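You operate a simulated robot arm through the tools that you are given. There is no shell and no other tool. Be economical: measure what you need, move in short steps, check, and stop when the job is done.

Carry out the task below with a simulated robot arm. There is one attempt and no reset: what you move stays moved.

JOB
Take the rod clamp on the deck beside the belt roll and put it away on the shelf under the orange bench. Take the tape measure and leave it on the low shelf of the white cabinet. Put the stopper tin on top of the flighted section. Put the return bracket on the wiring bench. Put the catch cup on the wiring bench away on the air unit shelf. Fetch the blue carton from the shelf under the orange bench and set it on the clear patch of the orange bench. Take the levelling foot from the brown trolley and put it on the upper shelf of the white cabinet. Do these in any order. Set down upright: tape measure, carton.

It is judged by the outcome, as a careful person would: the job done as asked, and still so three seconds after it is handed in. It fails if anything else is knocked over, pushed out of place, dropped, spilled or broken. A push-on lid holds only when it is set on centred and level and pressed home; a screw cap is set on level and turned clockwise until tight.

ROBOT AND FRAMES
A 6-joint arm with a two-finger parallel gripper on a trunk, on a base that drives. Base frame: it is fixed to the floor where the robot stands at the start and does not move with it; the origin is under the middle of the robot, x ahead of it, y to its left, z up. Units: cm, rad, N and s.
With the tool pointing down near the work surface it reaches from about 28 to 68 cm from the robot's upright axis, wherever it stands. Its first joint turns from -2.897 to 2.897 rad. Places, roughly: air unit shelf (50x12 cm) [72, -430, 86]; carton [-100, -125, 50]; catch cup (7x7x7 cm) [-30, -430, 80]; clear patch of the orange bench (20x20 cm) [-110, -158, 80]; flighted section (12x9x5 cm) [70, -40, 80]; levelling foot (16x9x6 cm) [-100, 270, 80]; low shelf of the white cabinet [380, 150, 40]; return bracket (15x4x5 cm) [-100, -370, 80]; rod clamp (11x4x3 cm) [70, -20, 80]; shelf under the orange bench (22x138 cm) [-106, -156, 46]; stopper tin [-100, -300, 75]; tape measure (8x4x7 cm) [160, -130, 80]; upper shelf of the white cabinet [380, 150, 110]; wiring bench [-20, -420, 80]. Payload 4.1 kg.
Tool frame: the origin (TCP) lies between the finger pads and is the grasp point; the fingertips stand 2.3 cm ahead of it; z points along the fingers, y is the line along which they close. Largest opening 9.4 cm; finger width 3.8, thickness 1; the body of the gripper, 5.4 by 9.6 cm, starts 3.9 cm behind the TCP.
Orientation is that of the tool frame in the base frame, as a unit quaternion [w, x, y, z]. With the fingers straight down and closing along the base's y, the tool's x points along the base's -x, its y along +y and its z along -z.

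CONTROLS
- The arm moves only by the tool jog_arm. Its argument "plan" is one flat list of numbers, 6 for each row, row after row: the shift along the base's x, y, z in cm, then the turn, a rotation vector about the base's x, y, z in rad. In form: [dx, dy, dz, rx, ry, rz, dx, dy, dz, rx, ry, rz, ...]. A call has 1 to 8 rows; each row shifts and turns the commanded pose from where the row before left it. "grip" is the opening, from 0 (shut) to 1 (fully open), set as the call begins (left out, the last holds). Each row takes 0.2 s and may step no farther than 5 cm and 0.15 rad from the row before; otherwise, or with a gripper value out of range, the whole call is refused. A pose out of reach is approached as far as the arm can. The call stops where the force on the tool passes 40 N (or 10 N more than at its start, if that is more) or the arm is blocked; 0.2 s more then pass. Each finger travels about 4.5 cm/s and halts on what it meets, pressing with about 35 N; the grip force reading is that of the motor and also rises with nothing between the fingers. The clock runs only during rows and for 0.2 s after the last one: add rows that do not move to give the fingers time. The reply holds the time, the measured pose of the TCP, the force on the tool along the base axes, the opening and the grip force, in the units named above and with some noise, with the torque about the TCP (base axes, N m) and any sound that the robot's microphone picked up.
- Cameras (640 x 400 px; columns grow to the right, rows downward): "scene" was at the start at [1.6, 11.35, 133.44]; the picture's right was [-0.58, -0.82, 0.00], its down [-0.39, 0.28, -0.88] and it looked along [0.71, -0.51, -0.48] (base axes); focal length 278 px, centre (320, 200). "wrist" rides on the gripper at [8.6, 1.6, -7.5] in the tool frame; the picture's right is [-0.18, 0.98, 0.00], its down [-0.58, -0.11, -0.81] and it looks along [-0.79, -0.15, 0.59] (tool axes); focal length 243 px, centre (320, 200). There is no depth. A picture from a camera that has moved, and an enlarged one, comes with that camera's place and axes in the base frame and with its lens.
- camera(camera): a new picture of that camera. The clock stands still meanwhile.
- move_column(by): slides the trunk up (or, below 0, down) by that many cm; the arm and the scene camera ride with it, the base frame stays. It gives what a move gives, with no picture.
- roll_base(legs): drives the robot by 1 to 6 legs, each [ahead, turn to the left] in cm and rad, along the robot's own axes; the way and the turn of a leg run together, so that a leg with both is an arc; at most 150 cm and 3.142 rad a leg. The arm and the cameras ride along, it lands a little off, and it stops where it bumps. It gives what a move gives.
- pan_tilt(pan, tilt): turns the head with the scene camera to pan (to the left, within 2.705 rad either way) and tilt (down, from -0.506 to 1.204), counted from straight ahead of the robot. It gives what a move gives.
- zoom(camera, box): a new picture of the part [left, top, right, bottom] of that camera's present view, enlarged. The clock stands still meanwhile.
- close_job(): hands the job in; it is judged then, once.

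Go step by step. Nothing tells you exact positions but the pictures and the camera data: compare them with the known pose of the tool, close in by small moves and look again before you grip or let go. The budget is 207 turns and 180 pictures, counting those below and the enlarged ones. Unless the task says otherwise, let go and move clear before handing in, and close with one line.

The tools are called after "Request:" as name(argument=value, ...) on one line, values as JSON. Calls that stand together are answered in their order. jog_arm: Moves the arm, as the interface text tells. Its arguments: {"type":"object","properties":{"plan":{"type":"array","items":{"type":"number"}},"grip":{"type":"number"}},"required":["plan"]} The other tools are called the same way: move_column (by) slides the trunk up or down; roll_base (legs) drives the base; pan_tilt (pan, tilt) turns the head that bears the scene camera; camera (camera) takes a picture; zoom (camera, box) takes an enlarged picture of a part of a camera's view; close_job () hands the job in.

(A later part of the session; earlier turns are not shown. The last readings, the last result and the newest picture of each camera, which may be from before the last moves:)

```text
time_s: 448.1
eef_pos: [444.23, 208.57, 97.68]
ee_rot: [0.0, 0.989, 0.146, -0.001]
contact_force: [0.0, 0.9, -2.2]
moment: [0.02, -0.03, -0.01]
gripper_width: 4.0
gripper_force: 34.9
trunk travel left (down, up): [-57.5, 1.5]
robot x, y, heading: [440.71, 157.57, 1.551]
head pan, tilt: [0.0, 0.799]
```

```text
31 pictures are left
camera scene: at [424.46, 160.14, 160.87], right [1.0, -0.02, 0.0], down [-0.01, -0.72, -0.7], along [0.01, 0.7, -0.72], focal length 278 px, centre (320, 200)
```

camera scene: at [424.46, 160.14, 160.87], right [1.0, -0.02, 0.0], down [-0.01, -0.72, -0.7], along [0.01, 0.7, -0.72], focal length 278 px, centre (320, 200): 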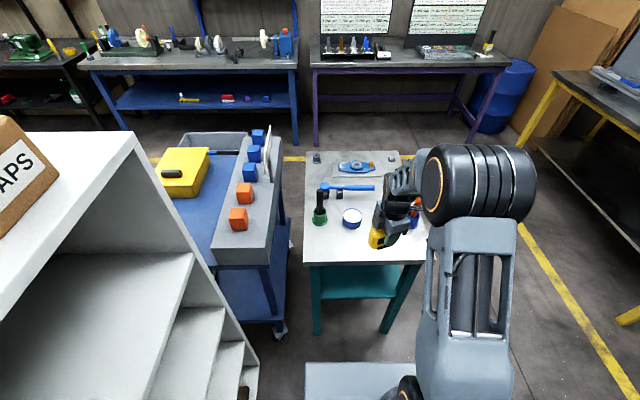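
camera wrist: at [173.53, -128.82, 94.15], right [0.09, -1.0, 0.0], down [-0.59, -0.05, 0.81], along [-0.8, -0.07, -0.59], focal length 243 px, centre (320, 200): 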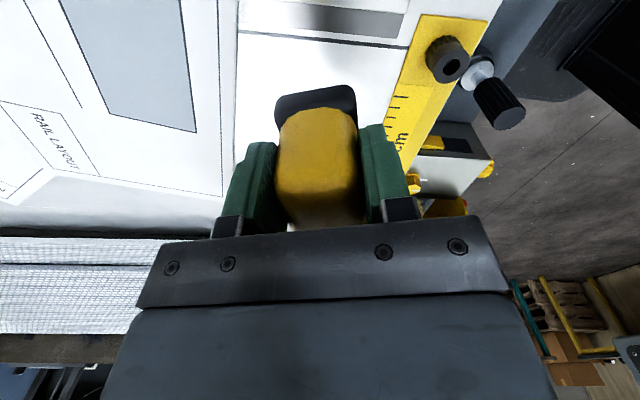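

Set the tape on the free front strip at about (441,219), turned along y.

Request:
jog_arm(plan=[-0.4, 1.3, 0, 0, 0, 0.15, -0.4, 1.3, 0, 0, 0, 0.15, -0.4, 1.3, 0, 0, 0, 0.15, -0.4, 1.3, 0, 0, 0, 0.15, -0.4, 1.3, 0, 0, 0, 0.15, -0.4, 1.3, 0, 0, 0, 0.15, -0.4, 1.3, 0, 0, 0, 0.15, -0.4, 1.3, 0, 0, 0, 0.15])

Request:
jog_arm(plan=[0, 0, -4, 0, 0, 0, 0, 0, -4, 0, 0, 0, 0, 0, -4, 0, 0, 0])

Request:
camera(camera="wrist")

```text
time_s: 449.9
eef_pos: [439.45, 218.92, 97.48]
ee_rot: [0.005, 0.738, 0.674, 0.005]
contact_force: [-0.9, 0.0, -1.9]
moment: [0.06, -0.06, -0.02]
gripper_width: 3.98
gripper_force: 34.4
out of reach, approached as far as the arm can: row 8
trunk travel left (down, up): [-57.5, 1.5]
robot x, y, heading: [440.95, 157.74, 1.547]
head pan, tilt: [0.0, 0.799]
```

```text
time_s: 450.7
eef_pos: [438.81, 218.89, 85.46]
ee_rot: [0.002, 0.736, 0.677, 0.001]
contact_force: [-0.4, 0.1, -2.2]
moment: [0.02, 0.01, 0.03]
gripper_width: 3.98
gripper_force: 35.3
out of reach, approached as far as the arm can: row 1
trunk travel left (down, up): [-57.5, 1.5]
robot x, y, heading: [441.24, 157.61, 1.553]
head pan, tilt: [0.0, 0.799]
```

```text
30 pictures are left
camera wrist: at [441.24, 227.3, 92.9], right [0.96, -0.27, 0.01], down [-0.16, -0.57, 0.81], along [-0.21, -0.78, -0.59], focal length 243 px, centre (320, 200)
```

wrist: 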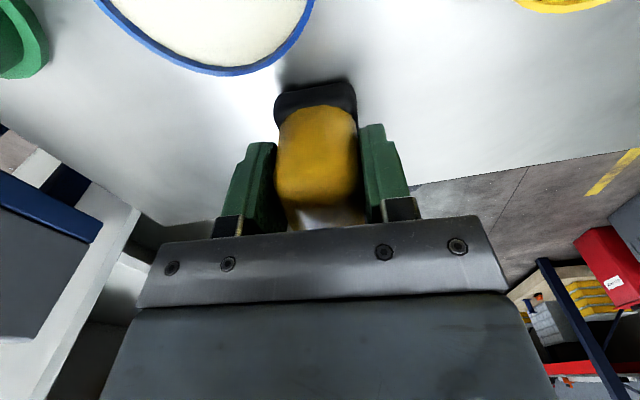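

Request:
jog_arm(plan=[0, -0.5, -1.5, 0, 0, 0, 0, 0, -1, 0, 0, 0, 0, 0, -0.7, 0, 0, 0])

Request:
jog_arm(plan=[0, 0, -0.6, 0, 0, 0, 0, 0, 0, 0, 0, 0])

Request:
jog_arm(plan=[0, 0, -0.5, 0, 0, 0, 0, 0, 0, 0, 0, 0])

```text
time_s: 451.6
eef_pos: [438.86, 218.23, 82.85]
ee_rot: [-0.001, 0.737, 0.676, 0.004]
contact_force: [-0.4, -2.2, 19.3]
moment: [-1.09, 0.41, 0.08]
gripper_width: 3.98
gripper_force: 35.2
trunk travel left (down, up): [-57.5, 1.5]
robot x, y, heading: [441.1, 157.94, 1.55]
head pan, tilt: [0.0, 0.799]
stopped in row 3: the force on the tool passed its limit at 43 N (the readings are from after the stop); the commanded pose is now the measured one
```

```text
time_s: 451.9
eef_pos: [438.9, 218.66, 82.89]
ee_rot: [-0.003, 0.736, 0.677, 0.005]
contact_force: [-0.8, -3.5, 19.0]
moment: [-1.02, 0.42, 0.07]
gripper_width: 4.0
gripper_force: 34.9
trunk travel left (down, up): [-57.5, 1.5]
robot x, y, heading: [440.66, 157.69, 1.551]
head pan, tilt: [0.0, 0.799]
stopped in row 1: the force on the tool passed its limit at 46 N (the readings are from after the stop); the commanded pose is now the measured one
```

```text
time_s: 452.4
eef_pos: [438.85, 218.79, 82.88]
ee_rot: [-0.004, 0.737, 0.676, 0.007]
contact_force: [0.5, -3.0, 18.3]
moment: [-1.09, 0.38, 0.05]
gripper_width: 4.0
gripper_force: 34.5
trunk travel left (down, up): [-57.5, 1.5]
robot x, y, heading: [440.74, 157.6, 1.556]
head pan, tilt: [0.0, 0.799]
stopped in row 1: the force on the tool passed its limit at 45 N (the readings are from after the stop); the commanded pose is now the measured one
```

Request:
jog_arm(plan=[0, 0, 0.3, 0, 0, 0, 0, 0, 0, 0, 0, 0])

Request:
zoom(camera="scene", box=[290, 150, 450, 280])

```text
time_s: 452.9
eef_pos: [438.84, 218.9, 83.06]
ee_rot: [-0.003, 0.737, 0.676, 0.005]
contact_force: [-0.8, 0.3, 1.1]
moment: [-0.09, 0.06, -0.03]
gripper_width: 3.96
gripper_force: 34.9
trunk travel left (down, up): [-57.5, 1.5]
robot x, y, heading: [441.16, 158.37, 1.551]
head pan, tilt: [0.0, 0.799]
```

```text
3.08 times, centred on (370, 215) of scene
camera zoom: at [424.46, 160.11, 160.84], right [1.0, -0.02, 0.0], down [-0.01, -0.72, -0.7], along [0.01, 0.7, -0.72], focal length 857 px, centre (166, 154)
```

zoom: 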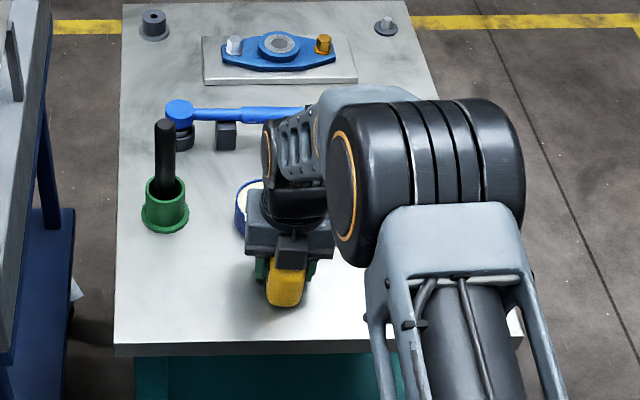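

Request:
jog_arm(plan=[0, 0, 0, 0, 0, 0, 0, 0, 0, 0, 0, 0, 0, 0, 0, 0, 0, 0, 0, 0, 3, 0, 0, 0, 0, 0, 5, 0, 0, 0, 0, -1, 4.5, 0, 0, 0, 0, -4, 2, 0, 0, 0, 0, -4, 0, 0, 0, 0], grip=0.75)

Request:
jog_arm(plan=[0, -2, 0, 0.145, 0, 0, 0, -2, 0, 0.145, 0, 0, 0, -1, 0, 0.145, 0, 0, 0, 0, 0, 0.145, 0, 0, 0, 0, 0, 0.145, 0, 0, 0, 0, 0, 0.145, 0, 0])

Request:
camera(camera="wrist")

```text
time_s: 454.8
eef_pos: [438.81, 209.73, 97.59]
ee_rot: [-0.004, 0.737, 0.676, 0.006]
contact_force: [-0.3, -0.1, -1.2]
moment: [-0.03, -0.03, 0.0]
gripper_width: 7.05
gripper_force: 0.1
trunk travel left (down, up): [-57.5, 1.5]
robot x, y, heading: [440.98, 157.84, 1.552]
head pan, tilt: [0.0, 0.799]
```

```text
time_s: 456.1
eef_pos: [440.64, 204.54, 97.09]
ee_rot: [-0.148, 0.722, 0.645, 0.203]
contact_force: [-0.2, 0.9, -0.1]
moment: [-0.03, 0.01, 0.03]
gripper_width: 7.05
gripper_force: 0.1
out of reach, approached as far as the arm can: row 3, 4, 5, 6
trunk travel left (down, up): [-57.5, 1.5]
robot x, y, heading: [440.84, 157.81, 1.548]
head pan, tilt: [0.0, 0.799]
```

```text
28 pictures are left
camera wrist: at [442.31, 208.3, 107.95], right [0.96, -0.28, -0.04], down [-0.24, -0.88, 0.42], along [-0.15, -0.39, -0.91], focal length 243 px, centre (320, 200)
```

wrist: 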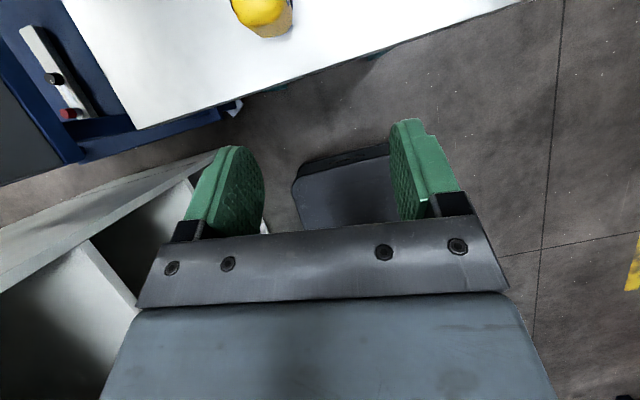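

Request:
roll_base(legs=[[-13, 0]])

Request:
jog_arm(plan=[0, 3, -1, 0.12, 0, 0.04, 0, 3, -1, 0.12, 0, 0.04, 0, 3, -1, 0.1, 0, 0.04, 0, 2, -1, 0.03, 0, 0])

Request:
camera(camera="wrist")

```text
time_s: 457.5
eef_pos: [440.42, 190.81, 97.09]
ee_rot: [-0.147, 0.722, 0.644, 0.204]
contact_force: [-0.3, -0.3, -0.2]
moment: [0.01, 0.0, 0.02]
gripper_width: 7.05
gripper_force: 0.0
trunk travel left (down, up): [-57.5, 1.5]
robot x, y, heading: [440.85, 144.1, 1.551]
head pan, tilt: [0.0, 0.799]
```

```text
time_s: 458.5
eef_pos: [436.75, 202.49, 94.4]
ee_rot: [-0.285, 0.644, 0.638, 0.311]
contact_force: [0.2, -0.3, -0.5]
moment: [0.02, 0.0, 0.01]
gripper_width: 7.07
gripper_force: 0.2
out of reach, approached as far as the arm can: row 2, 3, 4
trunk travel left (down, up): [-57.5, 1.5]
robot x, y, heading: [440.7, 143.81, 1.55]
head pan, tilt: [0.0, 0.799]
```

```text
27 pictures are left
camera wrist: at [437.97, 202.26, 105.88], right [0.98, -0.14, -0.11], down [-0.14, -0.99, 0.07], along [-0.12, -0.05, -0.99], focal length 243 px, centre (320, 200)
```

wrist: 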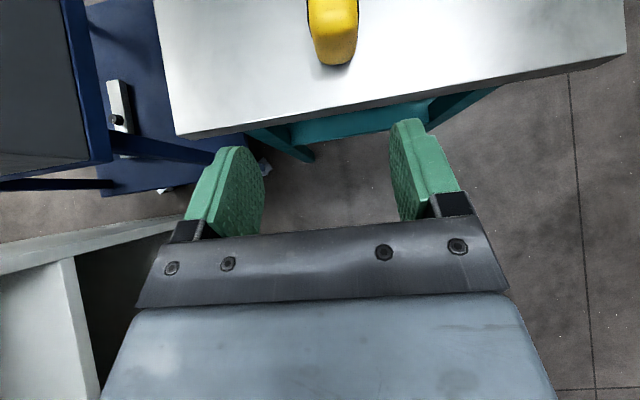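

Tape stands at y 215–223, x≈438.5, table z≈78.3. Lower in front of the edge, then drive the base forward to it.

Request:
jog_arm(plan=[0.5, 0.5, -4, 0, 0, 0, 0.5, 0.5, -4, 0, 0, 0, 0.5, 0.5, -3.6, 0, 0, 0])

Request:
camera(camera="wrist")

```text
time_s: 459.3
eef_pos: [434.76, 204.65, 83.29]
ee_rot: [-0.284, 0.645, 0.637, 0.313]
contact_force: [0.3, 0.3, 0.5]
moment: [0.0, -0.01, -0.01]
gripper_width: 7.04
gripper_force: 0.0
out of reach, approached as far as the arm can: row 1, 2, 3
trunk travel left (down, up): [-57.5, 1.5]
robot x, y, heading: [440.58, 143.92, 1.551]
head pan, tilt: [0.0, 0.799]
```

```text
26 pictures are left
camera wrist: at [436.23, 204.34, 94.79], right [0.98, -0.14, -0.11], down [-0.14, -0.99, 0.07], along [-0.12, -0.05, -0.99], focal length 243 px, centre (320, 200)
```

wrist: 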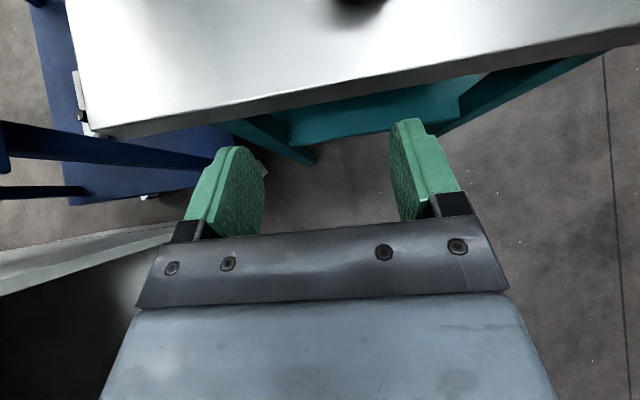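

Request:
jog_arm(plan=[1.3, 0, 0, 0, 0, -0.05, 1.3, 0, 0, 0, 0, -0.04, 1.3, 0, -0.4, 0, 0, 0])

Request:
roll_base(legs=[[7, 0]])

Request:
camera(camera="wrist")

```text
time_s: 460.1
eef_pos: [438.7, 204.58, 82.61]
ee_rot: [-0.275, 0.671, 0.609, 0.323]
contact_force: [-0.1, 0.4, 0.0]
moment: [0.0, -0.03, -0.01]
gripper_width: 7.08
gripper_force: 0.1
trunk travel left (down, up): [-57.5, 1.5]
robot x, y, heading: [440.65, 144.23, 1.553]
head pan, tilt: [0.0, 0.799]
```

```text
time_s: 461.0
eef_pos: [438.88, 209.01, 82.57]
ee_rot: [-0.272, 0.671, 0.611, 0.319]
contact_force: [2.1, -6.4, 6.2]
moment: [-0.05, 0.22, 0.21]
gripper_width: 6.94
gripper_force: 0.0
trunk travel left (down, up): [-57.5, 1.5]
robot x, y, heading: [440.67, 148.55, 1.556]
head pan, tilt: [0.0, 0.799]
stopped in leg 1: the force on the tool passed its limit at 102 N (the readings are from after the stop); the commanded pose is now the measured one
```

```text
25 pictures are left
camera wrist: at [440.22, 208.67, 94.15], right [0.97, -0.22, -0.12], down [-0.21, -0.97, 0.08], along [-0.13, -0.05, -0.99], focal length 243 px, centre (320, 200)
```

wrist: 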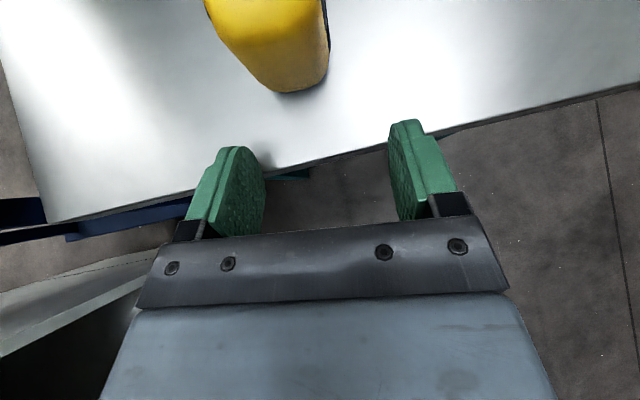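

The fingertips caught the table edge; back off slightly, raise 1.5 cm, and re-approach.

Request:
roll_base(legs=[[-2.5, 0]])

Request:
jog_arm(plan=[-0.3, 0, 1.6, 0, 0, 0, 0, 0, 0, 0, 0, 0])

Request:
roll_base(legs=[[7.5, 0]])

Request:
camera(camera="wrist")

```text
time_s: 461.9
eef_pos: [438.68, 206.43, 82.58]
ee_rot: [-0.273, 0.67, 0.612, 0.319]
contact_force: [0.1, 0.5, 0.6]
moment: [-0.01, 0.04, -0.02]
gripper_width: 7.06
gripper_force: 0.1
trunk travel left (down, up): [-57.5, 1.5]
robot x, y, heading: [440.61, 145.75, 1.546]
head pan, tilt: [0.0, 0.799]
```

```text
time_s: 462.4
eef_pos: [438.22, 206.33, 84.12]
ee_rot: [-0.273, 0.67, 0.612, 0.319]
contact_force: [-0.7, 0.1, 0.2]
moment: [0.01, -0.04, 0.02]
gripper_width: 7.05
gripper_force: 0.1
trunk travel left (down, up): [-57.5, 1.5]
robot x, y, heading: [440.45, 146.18, 1.55]
head pan, tilt: [0.0, 0.799]
```

```text
time_s: 463.5
eef_pos: [438.46, 214.19, 84.08]
ee_rot: [-0.272, 0.67, 0.613, 0.318]
contact_force: [-0.1, 1.1, -1.4]
moment: [-0.02, 0.02, 0.02]
gripper_width: 7.04
gripper_force: 0.1
trunk travel left (down, up): [-57.5, 1.5]
robot x, y, heading: [440.95, 153.64, 1.557]
head pan, tilt: [0.0, 0.799]
```

```text
24 pictures are left
camera wrist: at [439.84, 214.01, 95.59], right [0.97, -0.22, -0.12], down [-0.21, -0.97, 0.08], along [-0.13, -0.05, -0.99], focal length 243 px, centre (320, 200)
```

wrist: 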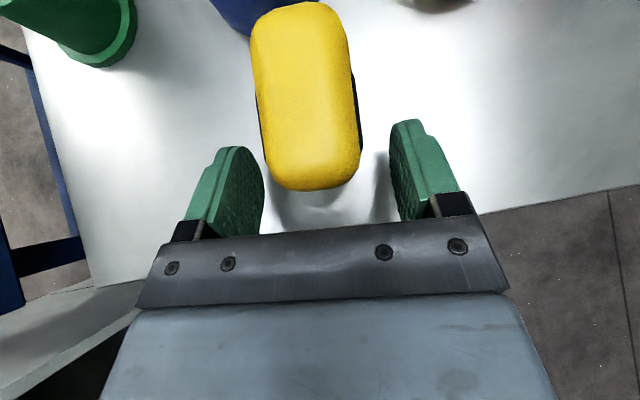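

Request:
jog_arm(plan=[0, 2.6, -0.3, 0, 0, 0.03, 0, 0, 0, 0, 0, 0])

Request:
jog_arm(plan=[0, 0, 0, 0, 0, 0, 0, 0, 0, 0, 0, 0, 0, 0, 0, 0, 0, 0, 0, 0, 0, 0, 0, 0], grip=0.2)

Request:
jog_arm(plan=[0, 0, 2, 0, 0, 0, 0, 0, 3, 0, 0, 0])

Request:
camera(camera="wrist")

```text
time_s: 464.1
eef_pos: [438.41, 216.73, 83.85]
ee_rot: [-0.276, 0.661, 0.622, 0.315]
contact_force: [-0.2, -0.3, 1.4]
moment: [0.01, -0.02, 0.01]
gripper_width: 7.05
gripper_force: 0.0
trunk travel left (down, up): [-57.5, 1.5]
robot x, y, heading: [440.66, 153.9, 1.548]
head pan, tilt: [0.0, 0.799]
```

```text
time_s: 465.1
eef_pos: [438.33, 216.61, 83.81]
ee_rot: [-0.275, 0.662, 0.622, 0.316]
contact_force: [0.0, 0.0, 0.5]
moment: [0.13, 0.03, 0.0]
gripper_width: 3.97
gripper_force: 35.0
trunk travel left (down, up): [-57.5, 1.5]
robot x, y, heading: [440.78, 154.06, 1.551]
head pan, tilt: [0.0, 0.799]
```

```text
time_s: 465.7
eef_pos: [438.38, 216.56, 88.84]
ee_rot: [-0.276, 0.662, 0.622, 0.314]
contact_force: [-0.3, 0.1, -4.0]
moment: [-0.06, 0.02, 0.0]
gripper_width: 3.97
gripper_force: 35.0
trunk travel left (down, up): [-57.5, 1.5]
robot x, y, heading: [440.79, 153.96, 1.551]
head pan, tilt: [0.0, 0.799]
```

```text
23 pictures are left
camera wrist: at [439.86, 216.36, 100.33], right [0.97, -0.19, -0.12], down [-0.18, -0.98, 0.08], along [-0.13, -0.06, -0.99], focal length 243 px, centre (320, 200)
```

wrist: 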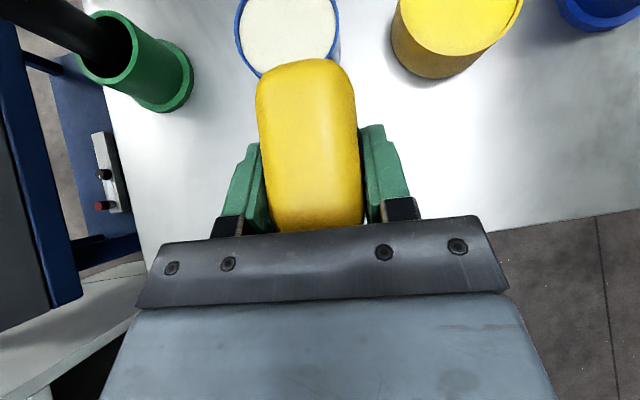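

Tape held upright at ~40° pitch. Back away south-east, then turn to face the cabinet from (469,136), and lower the column.

Request:
roll_base(legs=[[-45, 0], [0, -0.8], [40, 0], [0, 2.39]])

Request:
move_column(by=-37)

Request:
pan_tilt(pan=0.0, tilt=0.5)

Request:
camera(camera="scene")

```text
time_s: 478.1
eef_pos: [406.13, 136.05, 88.83]
ee_rot: [-0.417, 0.044, 0.907, 0.034]
contact_force: [0.4, 0.3, -2.2]
moment: [-0.01, -0.02, -0.02]
gripper_width: 4.0
gripper_force: 35.1
trunk travel left (down, up): [-57.5, 1.5]
robot x, y, heading: [468.91, 136.18, 3.086]
head pan, tilt: [0.0, 0.799]
```

```text
time_s: 481.7
eef_pos: [406.19, 136.17, 51.71]
ee_rot: [-0.417, 0.044, 0.907, 0.034]
contact_force: [0.2, 0.3, -3.2]
moment: [-0.05, -0.02, -0.01]
gripper_width: 3.99
gripper_force: 34.5
trunk travel left (down, up): [-20.5, 38.5]
robot x, y, heading: [468.84, 136.53, 3.082]
head pan, tilt: [0.0, 0.799]
```

```text
time_s: 482.5
eef_pos: [406.12, 136.13, 51.85]
ee_rot: [-0.418, 0.044, 0.907, 0.035]
contact_force: [-0.4, -0.3, -2.3]
moment: [0.0, -0.04, 0.01]
gripper_width: 3.99
gripper_force: 34.8
trunk travel left (down, up): [-20.5, 38.5]
robot x, y, heading: [469.05, 136.0, 3.089]
head pan, tilt: [0.0, 0.499]
```

```text
22 pictures are left
camera scene: at [465.04, 119.76, 126.45], right [0.06, 1.0, 0.0], down [0.48, -0.03, -0.88], along [-0.88, 0.05, -0.48], focal length 278 px, centre (320, 200)
```

scene: 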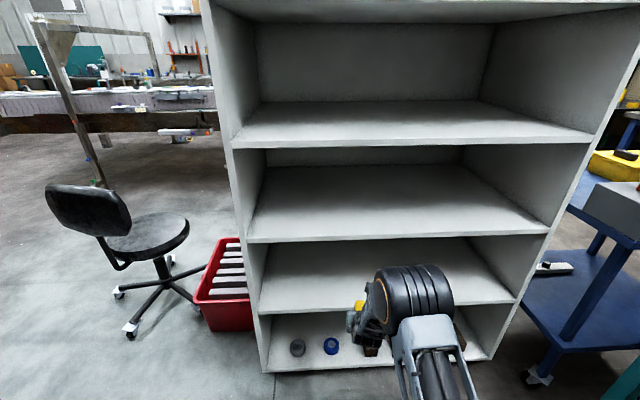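

Levels measured: low shelf z≈40.6, next 73, upper 104, roof 135. Lower to just above the low shelf and drive in.

Request:
jog_arm(plan=[0, 0, -3.2, 0, 0, 0])

Request:
roll_base(legs=[[18, 0]])

Request:
camera(camera="wrist")

Request:
camera(camera="scene")

```text
time_s: 482.9
eef_pos: [406.02, 136.05, 48.56]
ee_rot: [-0.417, 0.043, 0.907, 0.035]
contact_force: [0.6, 0.3, -2.4]
moment: [0.0, -0.09, -0.04]
gripper_width: 3.98
gripper_force: 35.0
trunk travel left (down, up): [-20.5, 38.5]
robot x, y, heading: [469.08, 136.06, 3.088]
head pan, tilt: [0.0, 0.499]
```

```text
time_s: 484.4
eef_pos: [388.36, 136.77, 48.44]
ee_rot: [-0.418, 0.042, 0.907, 0.035]
contact_force: [-0.4, -0.1, -2.7]
moment: [0.02, -0.06, 0.01]
gripper_width: 3.97
gripper_force: 35.0
trunk travel left (down, up): [-20.5, 38.5]
robot x, y, heading: [451.07, 137.31, 3.092]
head pan, tilt: [0.0, 0.499]
```

```text
21 pictures are left
camera wrist: at [388.72, 137.98, 60.0], right [0.22, 0.97, -0.11], down [0.97, -0.21, 0.08], along [0.05, -0.13, -0.99], focal length 243 px, centre (320, 200)
```

wrist: 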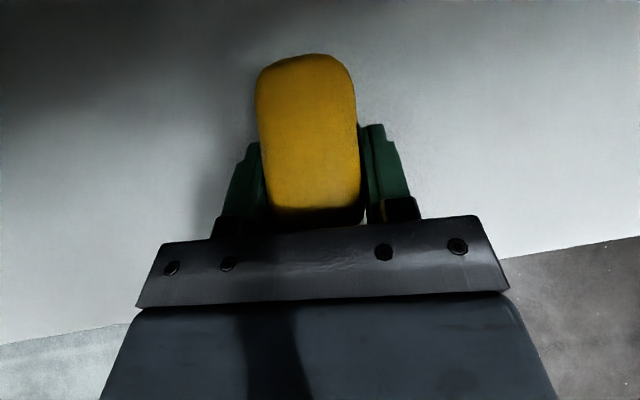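

```text
20 pictures are left
camera scene: at [447.51, 120.69, 126.46], right [0.05, 1.0, 0.0], down [0.48, -0.02, -0.88], along [-0.88, 0.04, -0.48], focal length 278 px, centre (320, 200)
```

scene: 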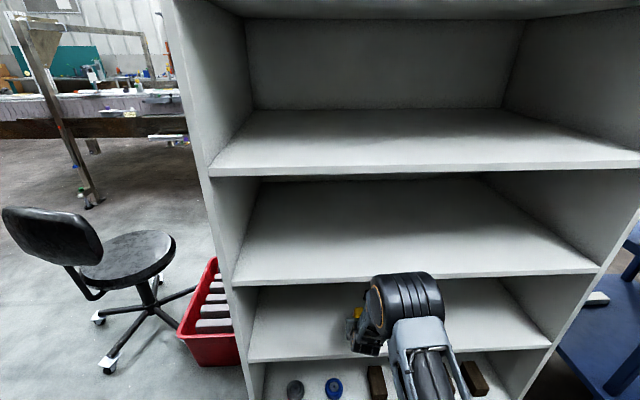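

Inside over the shelf. Lower gently to contact.

Request:
jog_arm(plan=[-0.5, 0, -1.2, 0, 0, 0, 0, 0, -0.6, 0, 0, 0, 0, 0, 0, 0, 0, 0])

Request:
jog_arm(plan=[0, 0, -0.4, 0, 0, 0, 0, 0, 0, 0, 0, 0])

Request:
jog_arm(plan=[0, 0, -0.4, 0, 0, 0, 0, 0, 0, 0, 0, 0])

```text
time_s: 485.0
eef_pos: [387.38, 136.62, 47.46]
ee_rot: [-0.427, 0.043, 0.902, 0.034]
contact_force: [-0.6, 0.2, 13.8]
moment: [-0.4, -0.4, 0.03]
gripper_width: 3.96
gripper_force: 35.5
trunk travel left (down, up): [-20.5, 38.5]
robot x, y, heading: [451.33, 137.15, 3.09]
head pan, tilt: [0.0, 0.499]
stopped in row 3: the force on the tool passed its limit at 43 N (the readings are from after the stop); the commanded pose is now the measured one
```

```text
time_s: 485.5
eef_pos: [387.16, 136.66, 47.55]
ee_rot: [-0.432, 0.044, 0.9, 0.034]
contact_force: [-1.0, 0.3, 14.9]
moment: [-0.37, -0.39, 0.01]
gripper_width: 3.97
gripper_force: 35.3
trunk travel left (down, up): [-20.5, 38.5]
robot x, y, heading: [451.43, 137.36, 3.09]
head pan, tilt: [0.0, 0.499]
stopped in row 2: the force on the tool passed its limit at 46 N (the readings are from after the stop); the commanded pose is now the measured one
```

```text
time_s: 485.9
eef_pos: [386.85, 136.77, 47.51]
ee_rot: [-0.436, 0.045, 0.898, 0.034]
contact_force: [0.0, 0.3, 14.6]
moment: [-0.36, -0.41, 0.0]
gripper_width: 4.0
gripper_force: 35.1
trunk travel left (down, up): [-20.5, 38.5]
robot x, y, heading: [451.38, 137.42, 3.087]
head pan, tilt: [0.0, 0.499]
stopped in row 2: the force on the tool passed its limit at 42 N (the readings are from after the stop); the commanded pose is now the measured one
```

Near bottom edge touched first; ease up 0.3, undo the small pitch, then set down and release.

Request:
jog_arm(plan=[0, 0, 0.5, 0, -0.045, 0, 0, 0, -0.2, 0, 0, 0, 0, 0, 0, 0, 0, 0])

Request:
zoom(camera="scene", box=[290, 260, 450, 370])

```text
time_s: 486.7
eef_pos: [387.04, 136.67, 47.68]
ee_rot: [-0.413, 0.042, 0.909, 0.035]
contact_force: [0.8, -1.3, 10.2]
moment: [-0.26, 0.54, 0.13]
gripper_width: 3.96
gripper_force: 35.6
trunk travel left (down, up): [-20.5, 38.5]
robot x, y, heading: [451.26, 137.25, 3.086]
head pan, tilt: [0.0, 0.499]
```

```text
3.64 times, centred on (370, 315) of scene
camera zoom: at [447.66, 120.68, 126.47], right [0.05, 1.0, 0.0], down [0.48, -0.02, -0.88], along [-0.88, 0.04, -0.48], focal length 1012 px, centre (138, -218)
```

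zoom: 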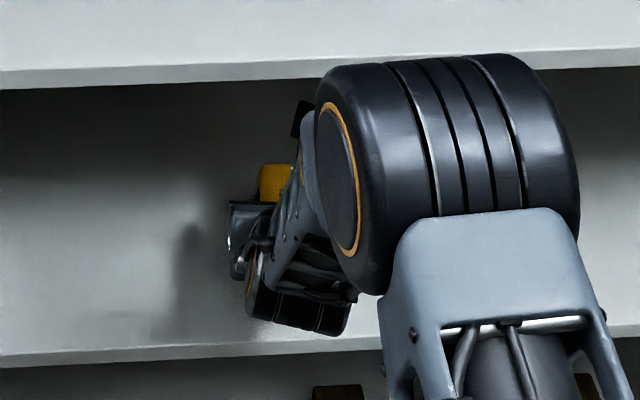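

Request:
jog_arm(plan=[0, 0, 0, 0, 0.02, 0, 0, 0, 0, 0, 0, 0])

Request:
jog_arm(plan=[0, 0, 0, 0, 0, 0, 0, 0, 0, 0, 0, 0, 0, 0, 0, 0, 0, 0, 1.5, 0, 1, 0, 0, 0, 3, 0, 1.5, 0, 0, 0, 4, 0, 1, 0, 0, 0], grip=0.75)

Request:
roll_base(legs=[[-25, 0]])

Request:
camera(camera="scene")

```text
time_s: 487.3
eef_pos: [387.02, 136.67, 47.59]
ee_rot: [-0.421, 0.043, 0.905, 0.035]
contact_force: [4.0, -0.8, 9.7]
moment: [-0.24, 0.42, 0.09]
gripper_width: 3.95
gripper_force: 34.8
trunk travel left (down, up): [-20.5, 38.5]
robot x, y, heading: [451.16, 137.08, 3.092]
head pan, tilt: [0.0, 0.499]
```

```text
time_s: 488.7
eef_pos: [395.32, 136.2, 51.22]
ee_rot: [-0.42, 0.045, 0.905, 0.039]
contact_force: [0.2, -0.6, -0.6]
moment: [0.0, -0.01, 0.0]
gripper_width: 7.03
gripper_force: 0.0
out of reach, approached as far as the arm can: row 6
trunk travel left (down, up): [-20.5, 38.5]
robot x, y, heading: [451.06, 137.3, 3.088]
head pan, tilt: [0.0, 0.499]
```

```text
time_s: 490.5
eef_pos: [420.66, 135.19, 51.1]
ee_rot: [-0.421, 0.048, 0.905, 0.04]
contact_force: [-0.1, 0.0, -0.7]
moment: [0.02, 0.01, 0.0]
gripper_width: 7.06
gripper_force: 0.0
trunk travel left (down, up): [-20.5, 38.5]
robot x, y, heading: [476.5, 135.96, 3.087]
head pan, tilt: [0.0, 0.499]
```

```text
18 pictures are left
camera scene: at [472.75, 119.36, 126.46], right [0.06, 1.0, 0.0], down [0.48, -0.03, -0.88], along [-0.88, 0.05, -0.48], focal length 278 px, centre (320, 200)
```

scene: 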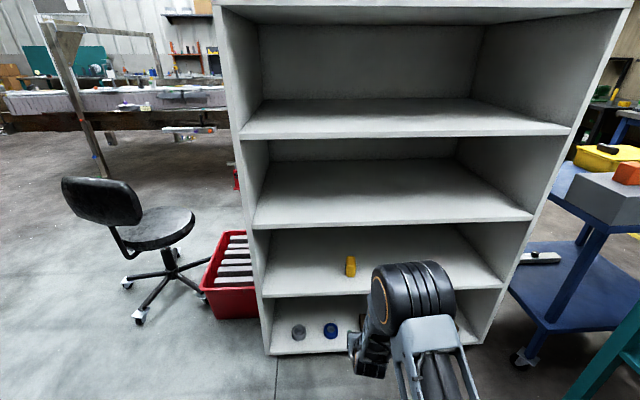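

Tape stands upright on the low shelf. Last: the levelling foot on the brown trolley. Raise and go back the known way around the conveyor's right end.

Request:
move_column(by=37)

Request:
roll_base(legs=[[0, 1.64], [150, 0], [16, 0], [0, -1.585]])

```text
time_s: 494.1
eef_pos: [420.54, 135.23, 88.24]
ee_rot: [-0.42, 0.048, 0.905, 0.041]
contact_force: [1.2, -0.1, -0.1]
moment: [0.03, -0.03, -0.01]
gripper_width: 7.06
gripper_force: 0.2
trunk travel left (down, up): [-57.5, 1.5]
robot x, y, heading: [476.6, 135.7, 3.089]
head pan, tilt: [0.0, 0.499]
```

```text
time_s: 510.2
eef_pos: [420.14, -33.14, 88.23]
ee_rot: [-0.421, 0.02, 0.906, 0.028]
contact_force: [-0.5, -0.3, -0.3]
moment: [-0.05, -0.02, -0.01]
gripper_width: 7.05
gripper_force: 0.0
trunk travel left (down, up): [-57.5, 1.5]
robot x, y, heading: [476.17, -28.86, -3.135]
head pan, tilt: [0.0, 0.499]
```

Request:
roll_base(legs=[[150, 0], [61, 0], [0, 1.565], [150, 0], [35, 0], [0, -1.57]])

```text
time_s: 520.4
eef_pos: [212.92, -40.68, 88.2]
ee_rot: [-0.42, 0.005, 0.907, 0.02]
contact_force: [9.4, -0.8, 8.7]
moment: [0.38, -0.14, -0.39]
gripper_width: 7.01
gripper_force: 0.0
trunk travel left (down, up): [-57.5, 1.5]
robot x, y, heading: [267.87, -34.61, -3.098]
head pan, tilt: [0.0, 0.499]
stopped in leg 2: the force on the tool passed its limit at 106 N (the readings are from after the stop); the commanded pose is now the measured one
```

The arm tip touched the conveyor's far wall. Back off and check what is there.

Request:
roll_base(legs=[[-8, 0]])

Request:
pan_tilt(pan=0.1, tilt=0.6)

Request:
camera(camera="scene")

```text
time_s: 521.5
eef_pos: [220.69, -40.42, 88.09]
ee_rot: [-0.42, 0.004, 0.907, 0.02]
contact_force: [0.1, 0.3, -0.4]
moment: [0.04, 0.0, 0.0]
gripper_width: 7.03
gripper_force: 0.0
trunk travel left (down, up): [-57.5, 1.5]
robot x, y, heading: [275.63, -34.52, -3.099]
head pan, tilt: [0.0, 0.499]
```

```text
time_s: 522.1
eef_pos: [220.55, -40.39, 88.18]
ee_rot: [-0.42, 0.004, 0.907, 0.02]
contact_force: [-0.1, -0.4, 0.3]
moment: [0.0, 0.01, 0.0]
gripper_width: 7.04
gripper_force: 0.0
trunk travel left (down, up): [-57.5, 1.5]
robot x, y, heading: [276.01, -34.28, -3.098]
head pan, tilt: [0.099, 0.6]
```

```text
17 pictures are left
camera scene: at [274.03, -51.95, 162.55], right [-0.14, 0.99, 0.0], down [0.56, 0.08, -0.83], along [-0.82, -0.12, -0.56], focal length 278 px, centre (320, 200)
```

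scene: 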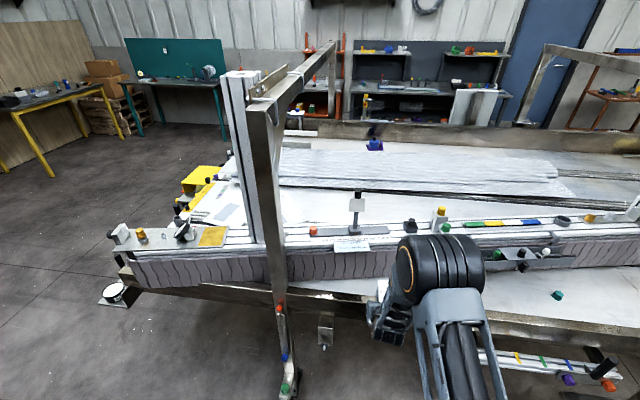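

Nothing appears disturbed. Continue around the right end.

Request:
roll_base(legs=[[0, 1.53], [150, 0], [32, 0], [0, -1.57], [150, 0], [60, 0]])

```text
time_s: 548.7
eef_pos: [9.7, -220.68, 88.1]
ee_rot: [-0.418, 0.026, 0.908, 0.03]
contact_force: [-0.6, -0.6, -0.4]
moment: [0.01, -0.01, 0.01]
gripper_width: 7.04
gripper_force: 0.0
trunk travel left (down, up): [-57.5, 1.5]
robot x, y, heading: [65.23, -217.2, 3.136]
head pan, tilt: [0.099, 0.6]
```

Request:
roll_base(legs=[[88, 0], [0, -1.565], [150, 0], [150, 0], [100, 0]])

Request:
pan_tilt(pan=0.7, tilt=0.5)

Request:
camera(camera="scene")

```text
time_s: 569.3
eef_pos: [7.73, 102.38, 88.18]
ee_rot: [-0.249, 0.704, 0.573, 0.337]
contact_force: [0.3, -0.4, -0.1]
moment: [-0.02, 0.05, 0.03]
gripper_width: 7.04
gripper_force: 0.1
trunk travel left (down, up): [-57.5, 1.5]
robot x, y, heading: [2.2, 46.98, 1.378]
head pan, tilt: [0.099, 0.6]
stopped in leg 4: the robot was blocked; the commanded pose is now the measured one
```

```text
time_s: 570.3
eef_pos: [7.62, 102.31, 88.13]
ee_rot: [-0.248, 0.704, 0.573, 0.337]
contact_force: [-0.2, 0.1, 0.6]
moment: [0.04, 0.0, 0.0]
gripper_width: 7.06
gripper_force: 0.1
trunk travel left (down, up): [-57.5, 1.5]
robot x, y, heading: [2.59, 47.33, 1.381]
head pan, tilt: [0.7, 0.499]
```

```text
16 pictures are left
camera scene: at [-19.48, 52.27, 163.46], right [0.87, 0.49, 0.0], down [0.23, -0.42, -0.88], along [-0.43, 0.77, -0.48], focal length 278 px, centre (320, 200)
```

scene: 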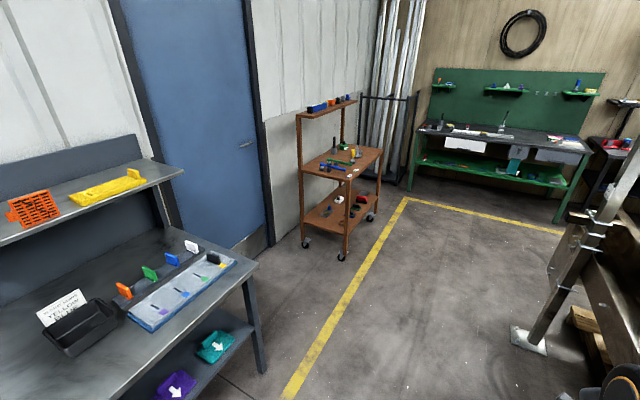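

Heading had drifted and the base nudged something near the control stand. Back off, and look at both the stand and the trolley tray.

Request:
roll_base(legs=[[-14, 0]])

Request:
zoom(camera="scene", box=[270, 90, 410, 200])

Request:
pan_tilt(pan=-0.9, tilt=0.7)

Request:
camera(camera="scene")

```text
time_s: 571.6
eef_pos: [4.92, 88.38, 88.12]
ee_rot: [-0.248, 0.704, 0.573, 0.338]
contact_force: [-0.5, -1.0, 0.8]
moment: [0.02, 0.01, 0.0]
gripper_width: 7.06
gripper_force: 0.1
trunk travel left (down, up): [-57.5, 1.5]
robot x, y, heading: [-0.26, 33.24, 1.374]
head pan, tilt: [0.7, 0.499]
```

```text
3.64 times, centred on (340, 145) of scene
camera zoom: at [-22.2, 38.29, 163.46], right [0.87, 0.49, 0.0], down [0.23, -0.42, -0.88], along [-0.43, 0.77, -0.48], focal length 1012 px, centre (247, 400)
```

zoom: 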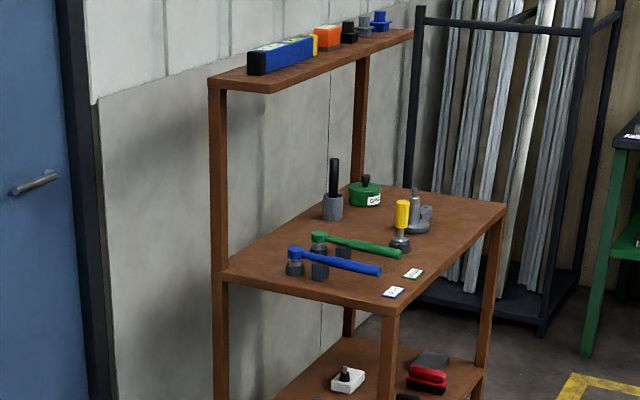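

```text
time_s: 573.3
eef_pos: [4.88, 88.41, 88.17]
ee_rot: [-0.249, 0.704, 0.573, 0.339]
contact_force: [-0.7, 0.4, -0.6]
moment: [0.01, -0.06, -0.04]
gripper_width: 7.05
gripper_force: 0.2
trunk travel left (down, up): [-57.5, 1.5]
robot x, y, heading: [-0.47, 33.29, 1.378]
head pan, tilt: [-0.901, 0.7]
```

```text
14 pictures are left
camera scene: at [-10.22, 34.34, 161.69], right [0.46, -0.89, 0.0], down [-0.57, -0.3, -0.77], along [0.68, 0.35, -0.64], focal length 278 px, centre (320, 200)
```

scene: 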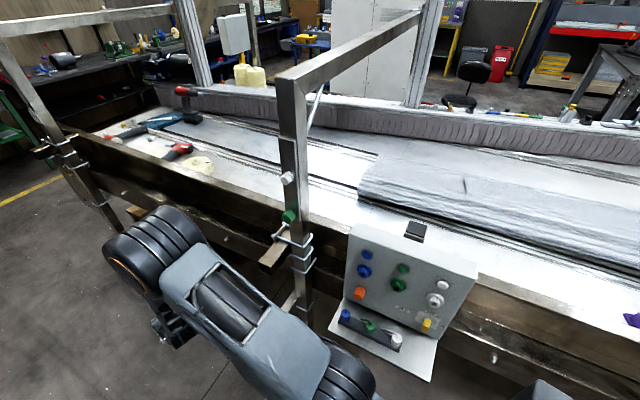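

Control stand is intact. Drive to (-25,268) and face the trolley.

Request:
roll_base(legs=[[0, 0.3], [150, 0]])

```text
time_s: 581.6
eef_pos: [-28.96, 235.26, 88.13]
ee_rot: [-0.298, 0.607, 0.675, 0.294]
contact_force: [-0.6, 0.3, 0.7]
moment: [-0.01, -0.02, 0.02]
gripper_width: 7.06
gripper_force: 0.0
trunk travel left (down, up): [-57.5, 1.5]
robot x, y, heading: [-17.27, 181.18, 1.69]
head pan, tilt: [-0.901, 0.7]
```

Request:
roll_base(legs=[[87, 0], [0, 1.45]])

Request:
pan_tilt(pan=0.0, tilt=0.6)

Request:
camera(camera="scene")

```text
time_s: 589.7
eef_pos: [-83.32, 259.68, 88.2]
ee_rot: [-0.419, 0.001, 0.908, 0.021]
contact_force: [0.5, 0.0, -0.7]
moment: [0.03, -0.01, 0.0]
gripper_width: 7.05
gripper_force: 0.0
trunk travel left (down, up): [-57.5, 1.5]
robot x, y, heading: [-28.21, 265.16, -3.133]
head pan, tilt: [-0.901, 0.7]
```

```text
time_s: 590.9
eef_pos: [-83.4, 259.62, 88.19]
ee_rot: [-0.418, 0.001, 0.908, 0.021]
contact_force: [-0.6, -0.2, 0.3]
moment: [-0.03, -0.01, 0.0]
gripper_width: 7.06
gripper_force: 0.0
trunk travel left (down, up): [-57.5, 1.5]
robot x, y, heading: [-28.06, 265.43, -3.135]
head pan, tilt: [0.0, 0.6]
```

```text
13 pictures are left
camera scene: at [-30.67, 248.8, 162.55], right [-0.01, 1.0, 0.0], down [0.56, 0.01, -0.83], along [-0.82, -0.01, -0.57], focal length 278 px, centre (320, 200)
```

scene: 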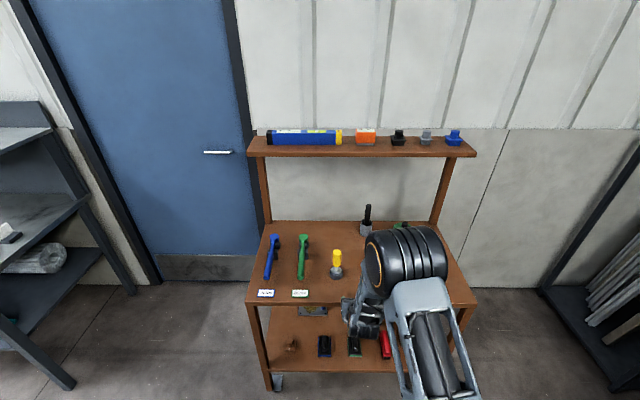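

The grey levelling foot is hidden behind the arm near (-104,271). Shift the base +10 in y so the flipped tool can face it, then use the wrist camera.

Request:
roll_base(legs=[[-12, 0], [0, -0.6], [20, 0], [0, 0.6]])

Request:
jog_arm(plan=[-1.5, 0, 4, 0, 0, 0, -1.5, 0, 4, 0, 0, 0, -4, 0, 0, 0, 0, 0])

Request:
camera(camera="wrist")

```text
time_s: 596.5
eef_pos: [-88.29, 272.96, 88.18]
ee_rot: [-0.419, 0.018, 0.907, 0.029]
contact_force: [-0.4, 0.3, -0.2]
moment: [0.03, -0.01, -0.05]
gripper_width: 7.06
gripper_force: 0.0
trunk travel left (down, up): [-57.5, 1.5]
robot x, y, heading: [-32.75, 276.83, 3.111]
head pan, tilt: [0.0, 0.6]
```

```text
time_s: 597.3
eef_pos: [-95.48, 273.05, 96.05]
ee_rot: [-0.418, 0.017, 0.908, 0.029]
contact_force: [-0.1, 0.5, 0.1]
moment: [0.0, 0.0, -0.01]
gripper_width: 7.04
gripper_force: 0.0
trunk travel left (down, up): [-57.5, 1.5]
robot x, y, heading: [-32.81, 276.58, 3.118]
head pan, tilt: [0.0, 0.6]
```

```text
12 pictures are left
camera wrist: at [-95.15, 274.25, 107.61], right [0.18, 0.98, -0.1], down [0.98, -0.17, 0.08], along [0.06, -0.12, -0.99], focal length 243 px, centre (320, 200)
```

wrist: 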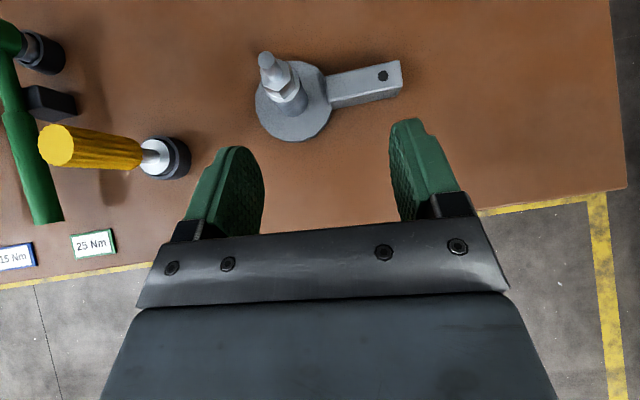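

The levelling foot: disc at (-104.4,270.4) with upright stud and a bar toward +y. I'll grip the stud/nut. Move closer and check.

Request:
jog_arm(plan=[-1.5, -1.2, -3, 0, 0, 0, -1.5, -1.2, -3, 0, 0, 0, -0.5, 0, -1.5, 0, 0, 0], grip=0.5)

Request:
camera(camera="wrist")

```text
time_s: 598.1
eef_pos: [-98.78, 270.54, 88.51]
ee_rot: [-0.418, 0.018, 0.908, 0.028]
contact_force: [0.2, -0.2, 0.5]
moment: [0.0, -0.03, 0.01]
gripper_width: 4.69
gripper_force: 0.1
trunk travel left (down, up): [-57.5, 1.5]
robot x, y, heading: [-32.58, 276.53, 3.109]
head pan, tilt: [0.0, 0.6]
```

```text
11 pictures are left
camera wrist: at [-98.51, 271.69, 100.07], right [0.18, 0.98, -0.1], down [0.98, -0.17, 0.08], along [0.06, -0.12, -0.99], focal length 243 px, centre (320, 200)
```

wrist: 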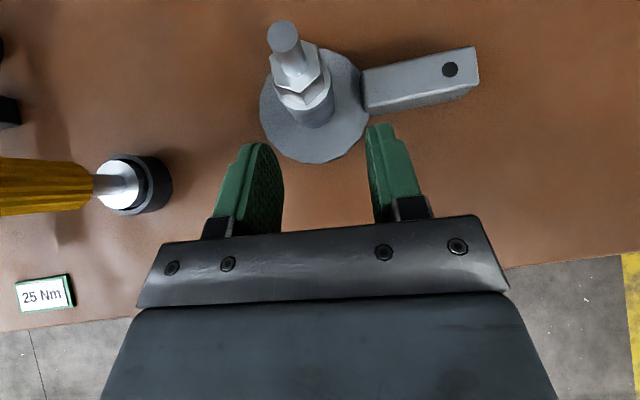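

Stud top z≈90, nut ≈84–87 at (-104.5,270.2). Move in and grip at z≈86.8.

Request:
jog_arm(plan=[-2.8, -0.3, 0, 0, 0, 0, -2.7, 0, -1, 0, 0, 0, 0, 0, -0.7, 0, 0, 0])

Request:
camera(camera="wrist")

```text
time_s: 598.9
eef_pos: [-104.28, 270.15, 86.82]
ee_rot: [-0.419, 0.019, 0.908, 0.03]
contact_force: [-0.6, -0.1, -0.5]
moment: [0.01, 0.01, -0.01]
gripper_width: 4.71
gripper_force: 0.0
trunk travel left (down, up): [-57.5, 1.5]
robot x, y, heading: [-32.93, 276.8, 3.115]
head pan, tilt: [0.0, 0.6]
```

```text
10 pictures are left
camera wrist: at [-104.02, 271.3, 98.33], right [0.18, 0.98, -0.1], down [0.98, -0.17, 0.08], along [0.06, -0.12, -0.99], focal length 243 px, centre (320, 200)
```

wrist: 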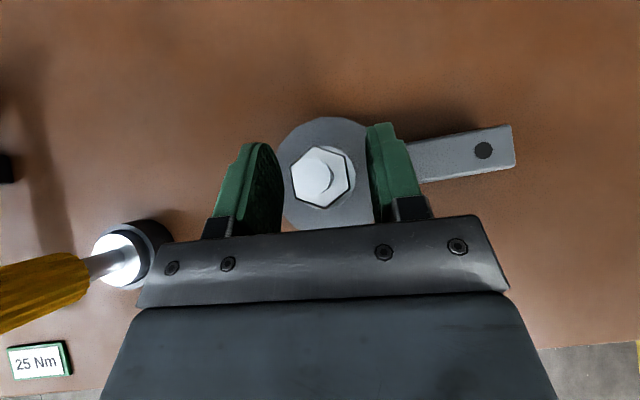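

Request:
jog_arm(plan=[0, 0, -0.5, 0, 0, 0, 0, 0, 0, 0, 0, 0, 0, 0, 0, 0, 0, 0, 0, 0, 0, 0, 0, 0, 0, 0, 0, 0, 0, 0], grip=0.05)

Request:
jog_arm(plan=[0, 0, 2, 0, 0, 0, 0, 0, 3, 0, 0, 0, 0, 0, 4, 0, 0, 0])

Request:
camera(camera="wrist")

```text
time_s: 600.1
eef_pos: [-104.19, 270.23, 86.49]
ee_rot: [-0.419, 0.019, 0.907, 0.029]
contact_force: [-3.6, -2.2, 11.0]
moment: [-0.76, 0.15, -0.11]
gripper_width: 3.17
gripper_force: 34.7
trunk travel left (down, up): [-57.5, 1.5]
robot x, y, heading: [-32.77, 276.69, 3.114]
head pan, tilt: [0.0, 0.6]
```

```text
time_s: 600.9
eef_pos: [-104.32, 270.32, 95.31]
ee_rot: [-0.417, 0.019, 0.908, 0.029]
contact_force: [0.0, -0.4, -3.8]
moment: [-0.1, 0.01, 0.0]
gripper_width: 3.14
gripper_force: 35.2
trunk travel left (down, up): [-57.5, 1.5]
robot x, y, heading: [-32.57, 276.52, 3.115]
head pan, tilt: [0.0, 0.6]
```

```text
9 pictures are left
camera wrist: at [-104.02, 271.5, 106.78], right [0.18, 0.98, -0.1], down [0.98, -0.17, 0.08], along [0.06, -0.12, -0.99], focal length 243 px, centre (320, 200)
```

wrist: 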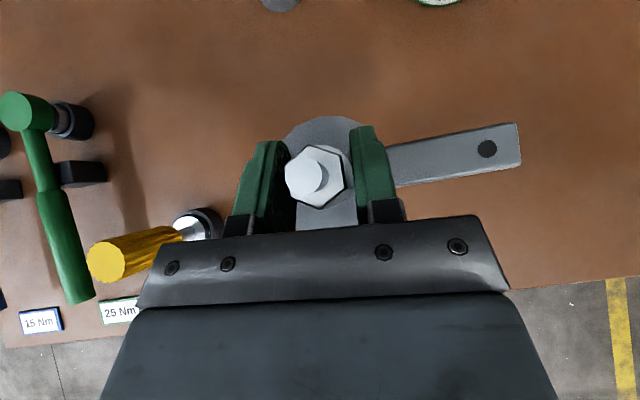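

Foot held. Back off, retract, and start back around (x≈-20 southward).

Request:
roll_base(legs=[[-14, 0]])

Request:
jog_arm(plan=[4, 0, 2, 0, 0, 0, 4, 0, 2, 0, 0, 0, 4, 0, 2, 0, 0, 0, 3, 0, 2, 0, 0, 0])

Request:
roll_base(legs=[[0, 1.62]])

```text
time_s: 602.2
eef_pos: [-90.57, 270.17, 95.34]
ee_rot: [-0.418, 0.019, 0.908, 0.03]
contact_force: [-0.7, -0.3, -3.8]
moment: [-0.03, -0.04, -0.02]
gripper_width: 3.15
gripper_force: 35.5
trunk travel left (down, up): [-57.5, 1.5]
robot x, y, heading: [-19.26, 276.41, 3.113]
head pan, tilt: [0.0, 0.6]
```

```text
time_s: 603.2
eef_pos: [-75.53, 270.47, 103.68]
ee_rot: [-0.418, 0.019, 0.908, 0.029]
contact_force: [0.3, 0.2, -3.9]
moment: [-0.08, 0.0, -0.01]
gripper_width: 3.13
gripper_force: 35.0
trunk travel left (down, up): [-57.5, 1.5]
robot x, y, heading: [-18.88, 276.03, 3.109]
head pan, tilt: [0.0, 0.6]
```

```text
time_s: 607.6
eef_pos: [-9.33, 220.14, 103.55]
ee_rot: [0.308, 0.649, -0.635, 0.285]
contact_force: [0.0, 0.7, -3.4]
moment: [0.04, -0.05, 0.03]
gripper_width: 3.13
gripper_force: 34.9
trunk travel left (down, up): [-57.5, 1.5]
robot x, y, heading: [-18.42, 276.45, -1.539]
head pan, tilt: [0.0, 0.6]
```

Request:
roll_base(legs=[[0, -0.045], [150, 0], [60, 0]])

```text
time_s: 618.4
eef_pos: [-9.94, 10.35, 103.49]
ee_rot: [-0.31, -0.641, 0.644, -0.28]
contact_force: [-0.9, -0.3, -3.4]
moment: [0.0, -0.11, 0.01]
gripper_width: 3.11
gripper_force: 34.9
trunk travel left (down, up): [-57.5, 1.5]
robot x, y, heading: [-17.99, 66.55, -1.568]
head pan, tilt: [0.0, 0.6]
```

Request:
roll_base(legs=[[0, -0.02], [150, 0], [134, 0], [0, 1.58]])

```text
time_s: 636.4
eef_pos: [24.7, -210.95, 103.6]
ee_rot: [0.029, 0.908, -0.017, 0.418]
contact_force: [0.2, -0.3, -2.8]
moment: [0.05, 0.02, 0.0]
gripper_width: 3.14
gripper_force: 35.2
trunk travel left (down, up): [-57.5, 1.5]
robot x, y, heading: [-31.82, -217.06, -0.03]
head pan, tilt: [0.0, 0.6]
```

Request:
roll_base(legs=[[0, 0.03], [150, 0], [143, 0], [0, 1.57]])

```text
time_s: 654.7
eef_pos: [254.28, -159.44, 103.48]
ee_rot: [-0.283, 0.638, 0.646, 0.308]
contact_force: [0.3, 0.0, -3.8]
moment: [-0.02, 0.04, -0.02]
gripper_width: 3.11
gripper_force: 34.7
trunk travel left (down, up): [-57.5, 1.5]
robot x, y, heading: [263.26, -215.87, 1.593]
head pan, tilt: [0.0, 0.6]
```

Request:
roll_base(legs=[[0, -0.05], [150, 0], [31, 0], [0, -1.545]])

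```text
time_s: 668.1
eef_pos: [325.66, -25.33, 103.45]
ee_rot: [0.021, 0.908, -0.002, 0.418]
contact_force: [0.8, 0.7, -3.8]
moment: [0.09, 0.0, -0.01]
gripper_width: 3.04
gripper_force: 35.0
trunk travel left (down, up): [-57.5, 1.5]
robot x, y, heading: [269.32, -33.37, 0.004]
head pan, tilt: [0.0, 0.6]
```

Request:
roll_base(legs=[[150, 0], [59, 0], [0, 1.57], [150, 0], [17, 0]])

```text
time_s: 690.5
eef_pos: [477.1, 186.95, 103.5]
ee_rot: [-0.277, 0.652, 0.632, 0.314]
contact_force: [-0.7, 0.0, -3.0]
moment: [-0.06, 0.08, 0.02]
gripper_width: 3.02
gripper_force: 35.1
trunk travel left (down, up): [-57.5, 1.5]
robot x, y, heading: [483.52, 130.38, 1.555]
head pan, tilt: [0.0, 0.6]
```

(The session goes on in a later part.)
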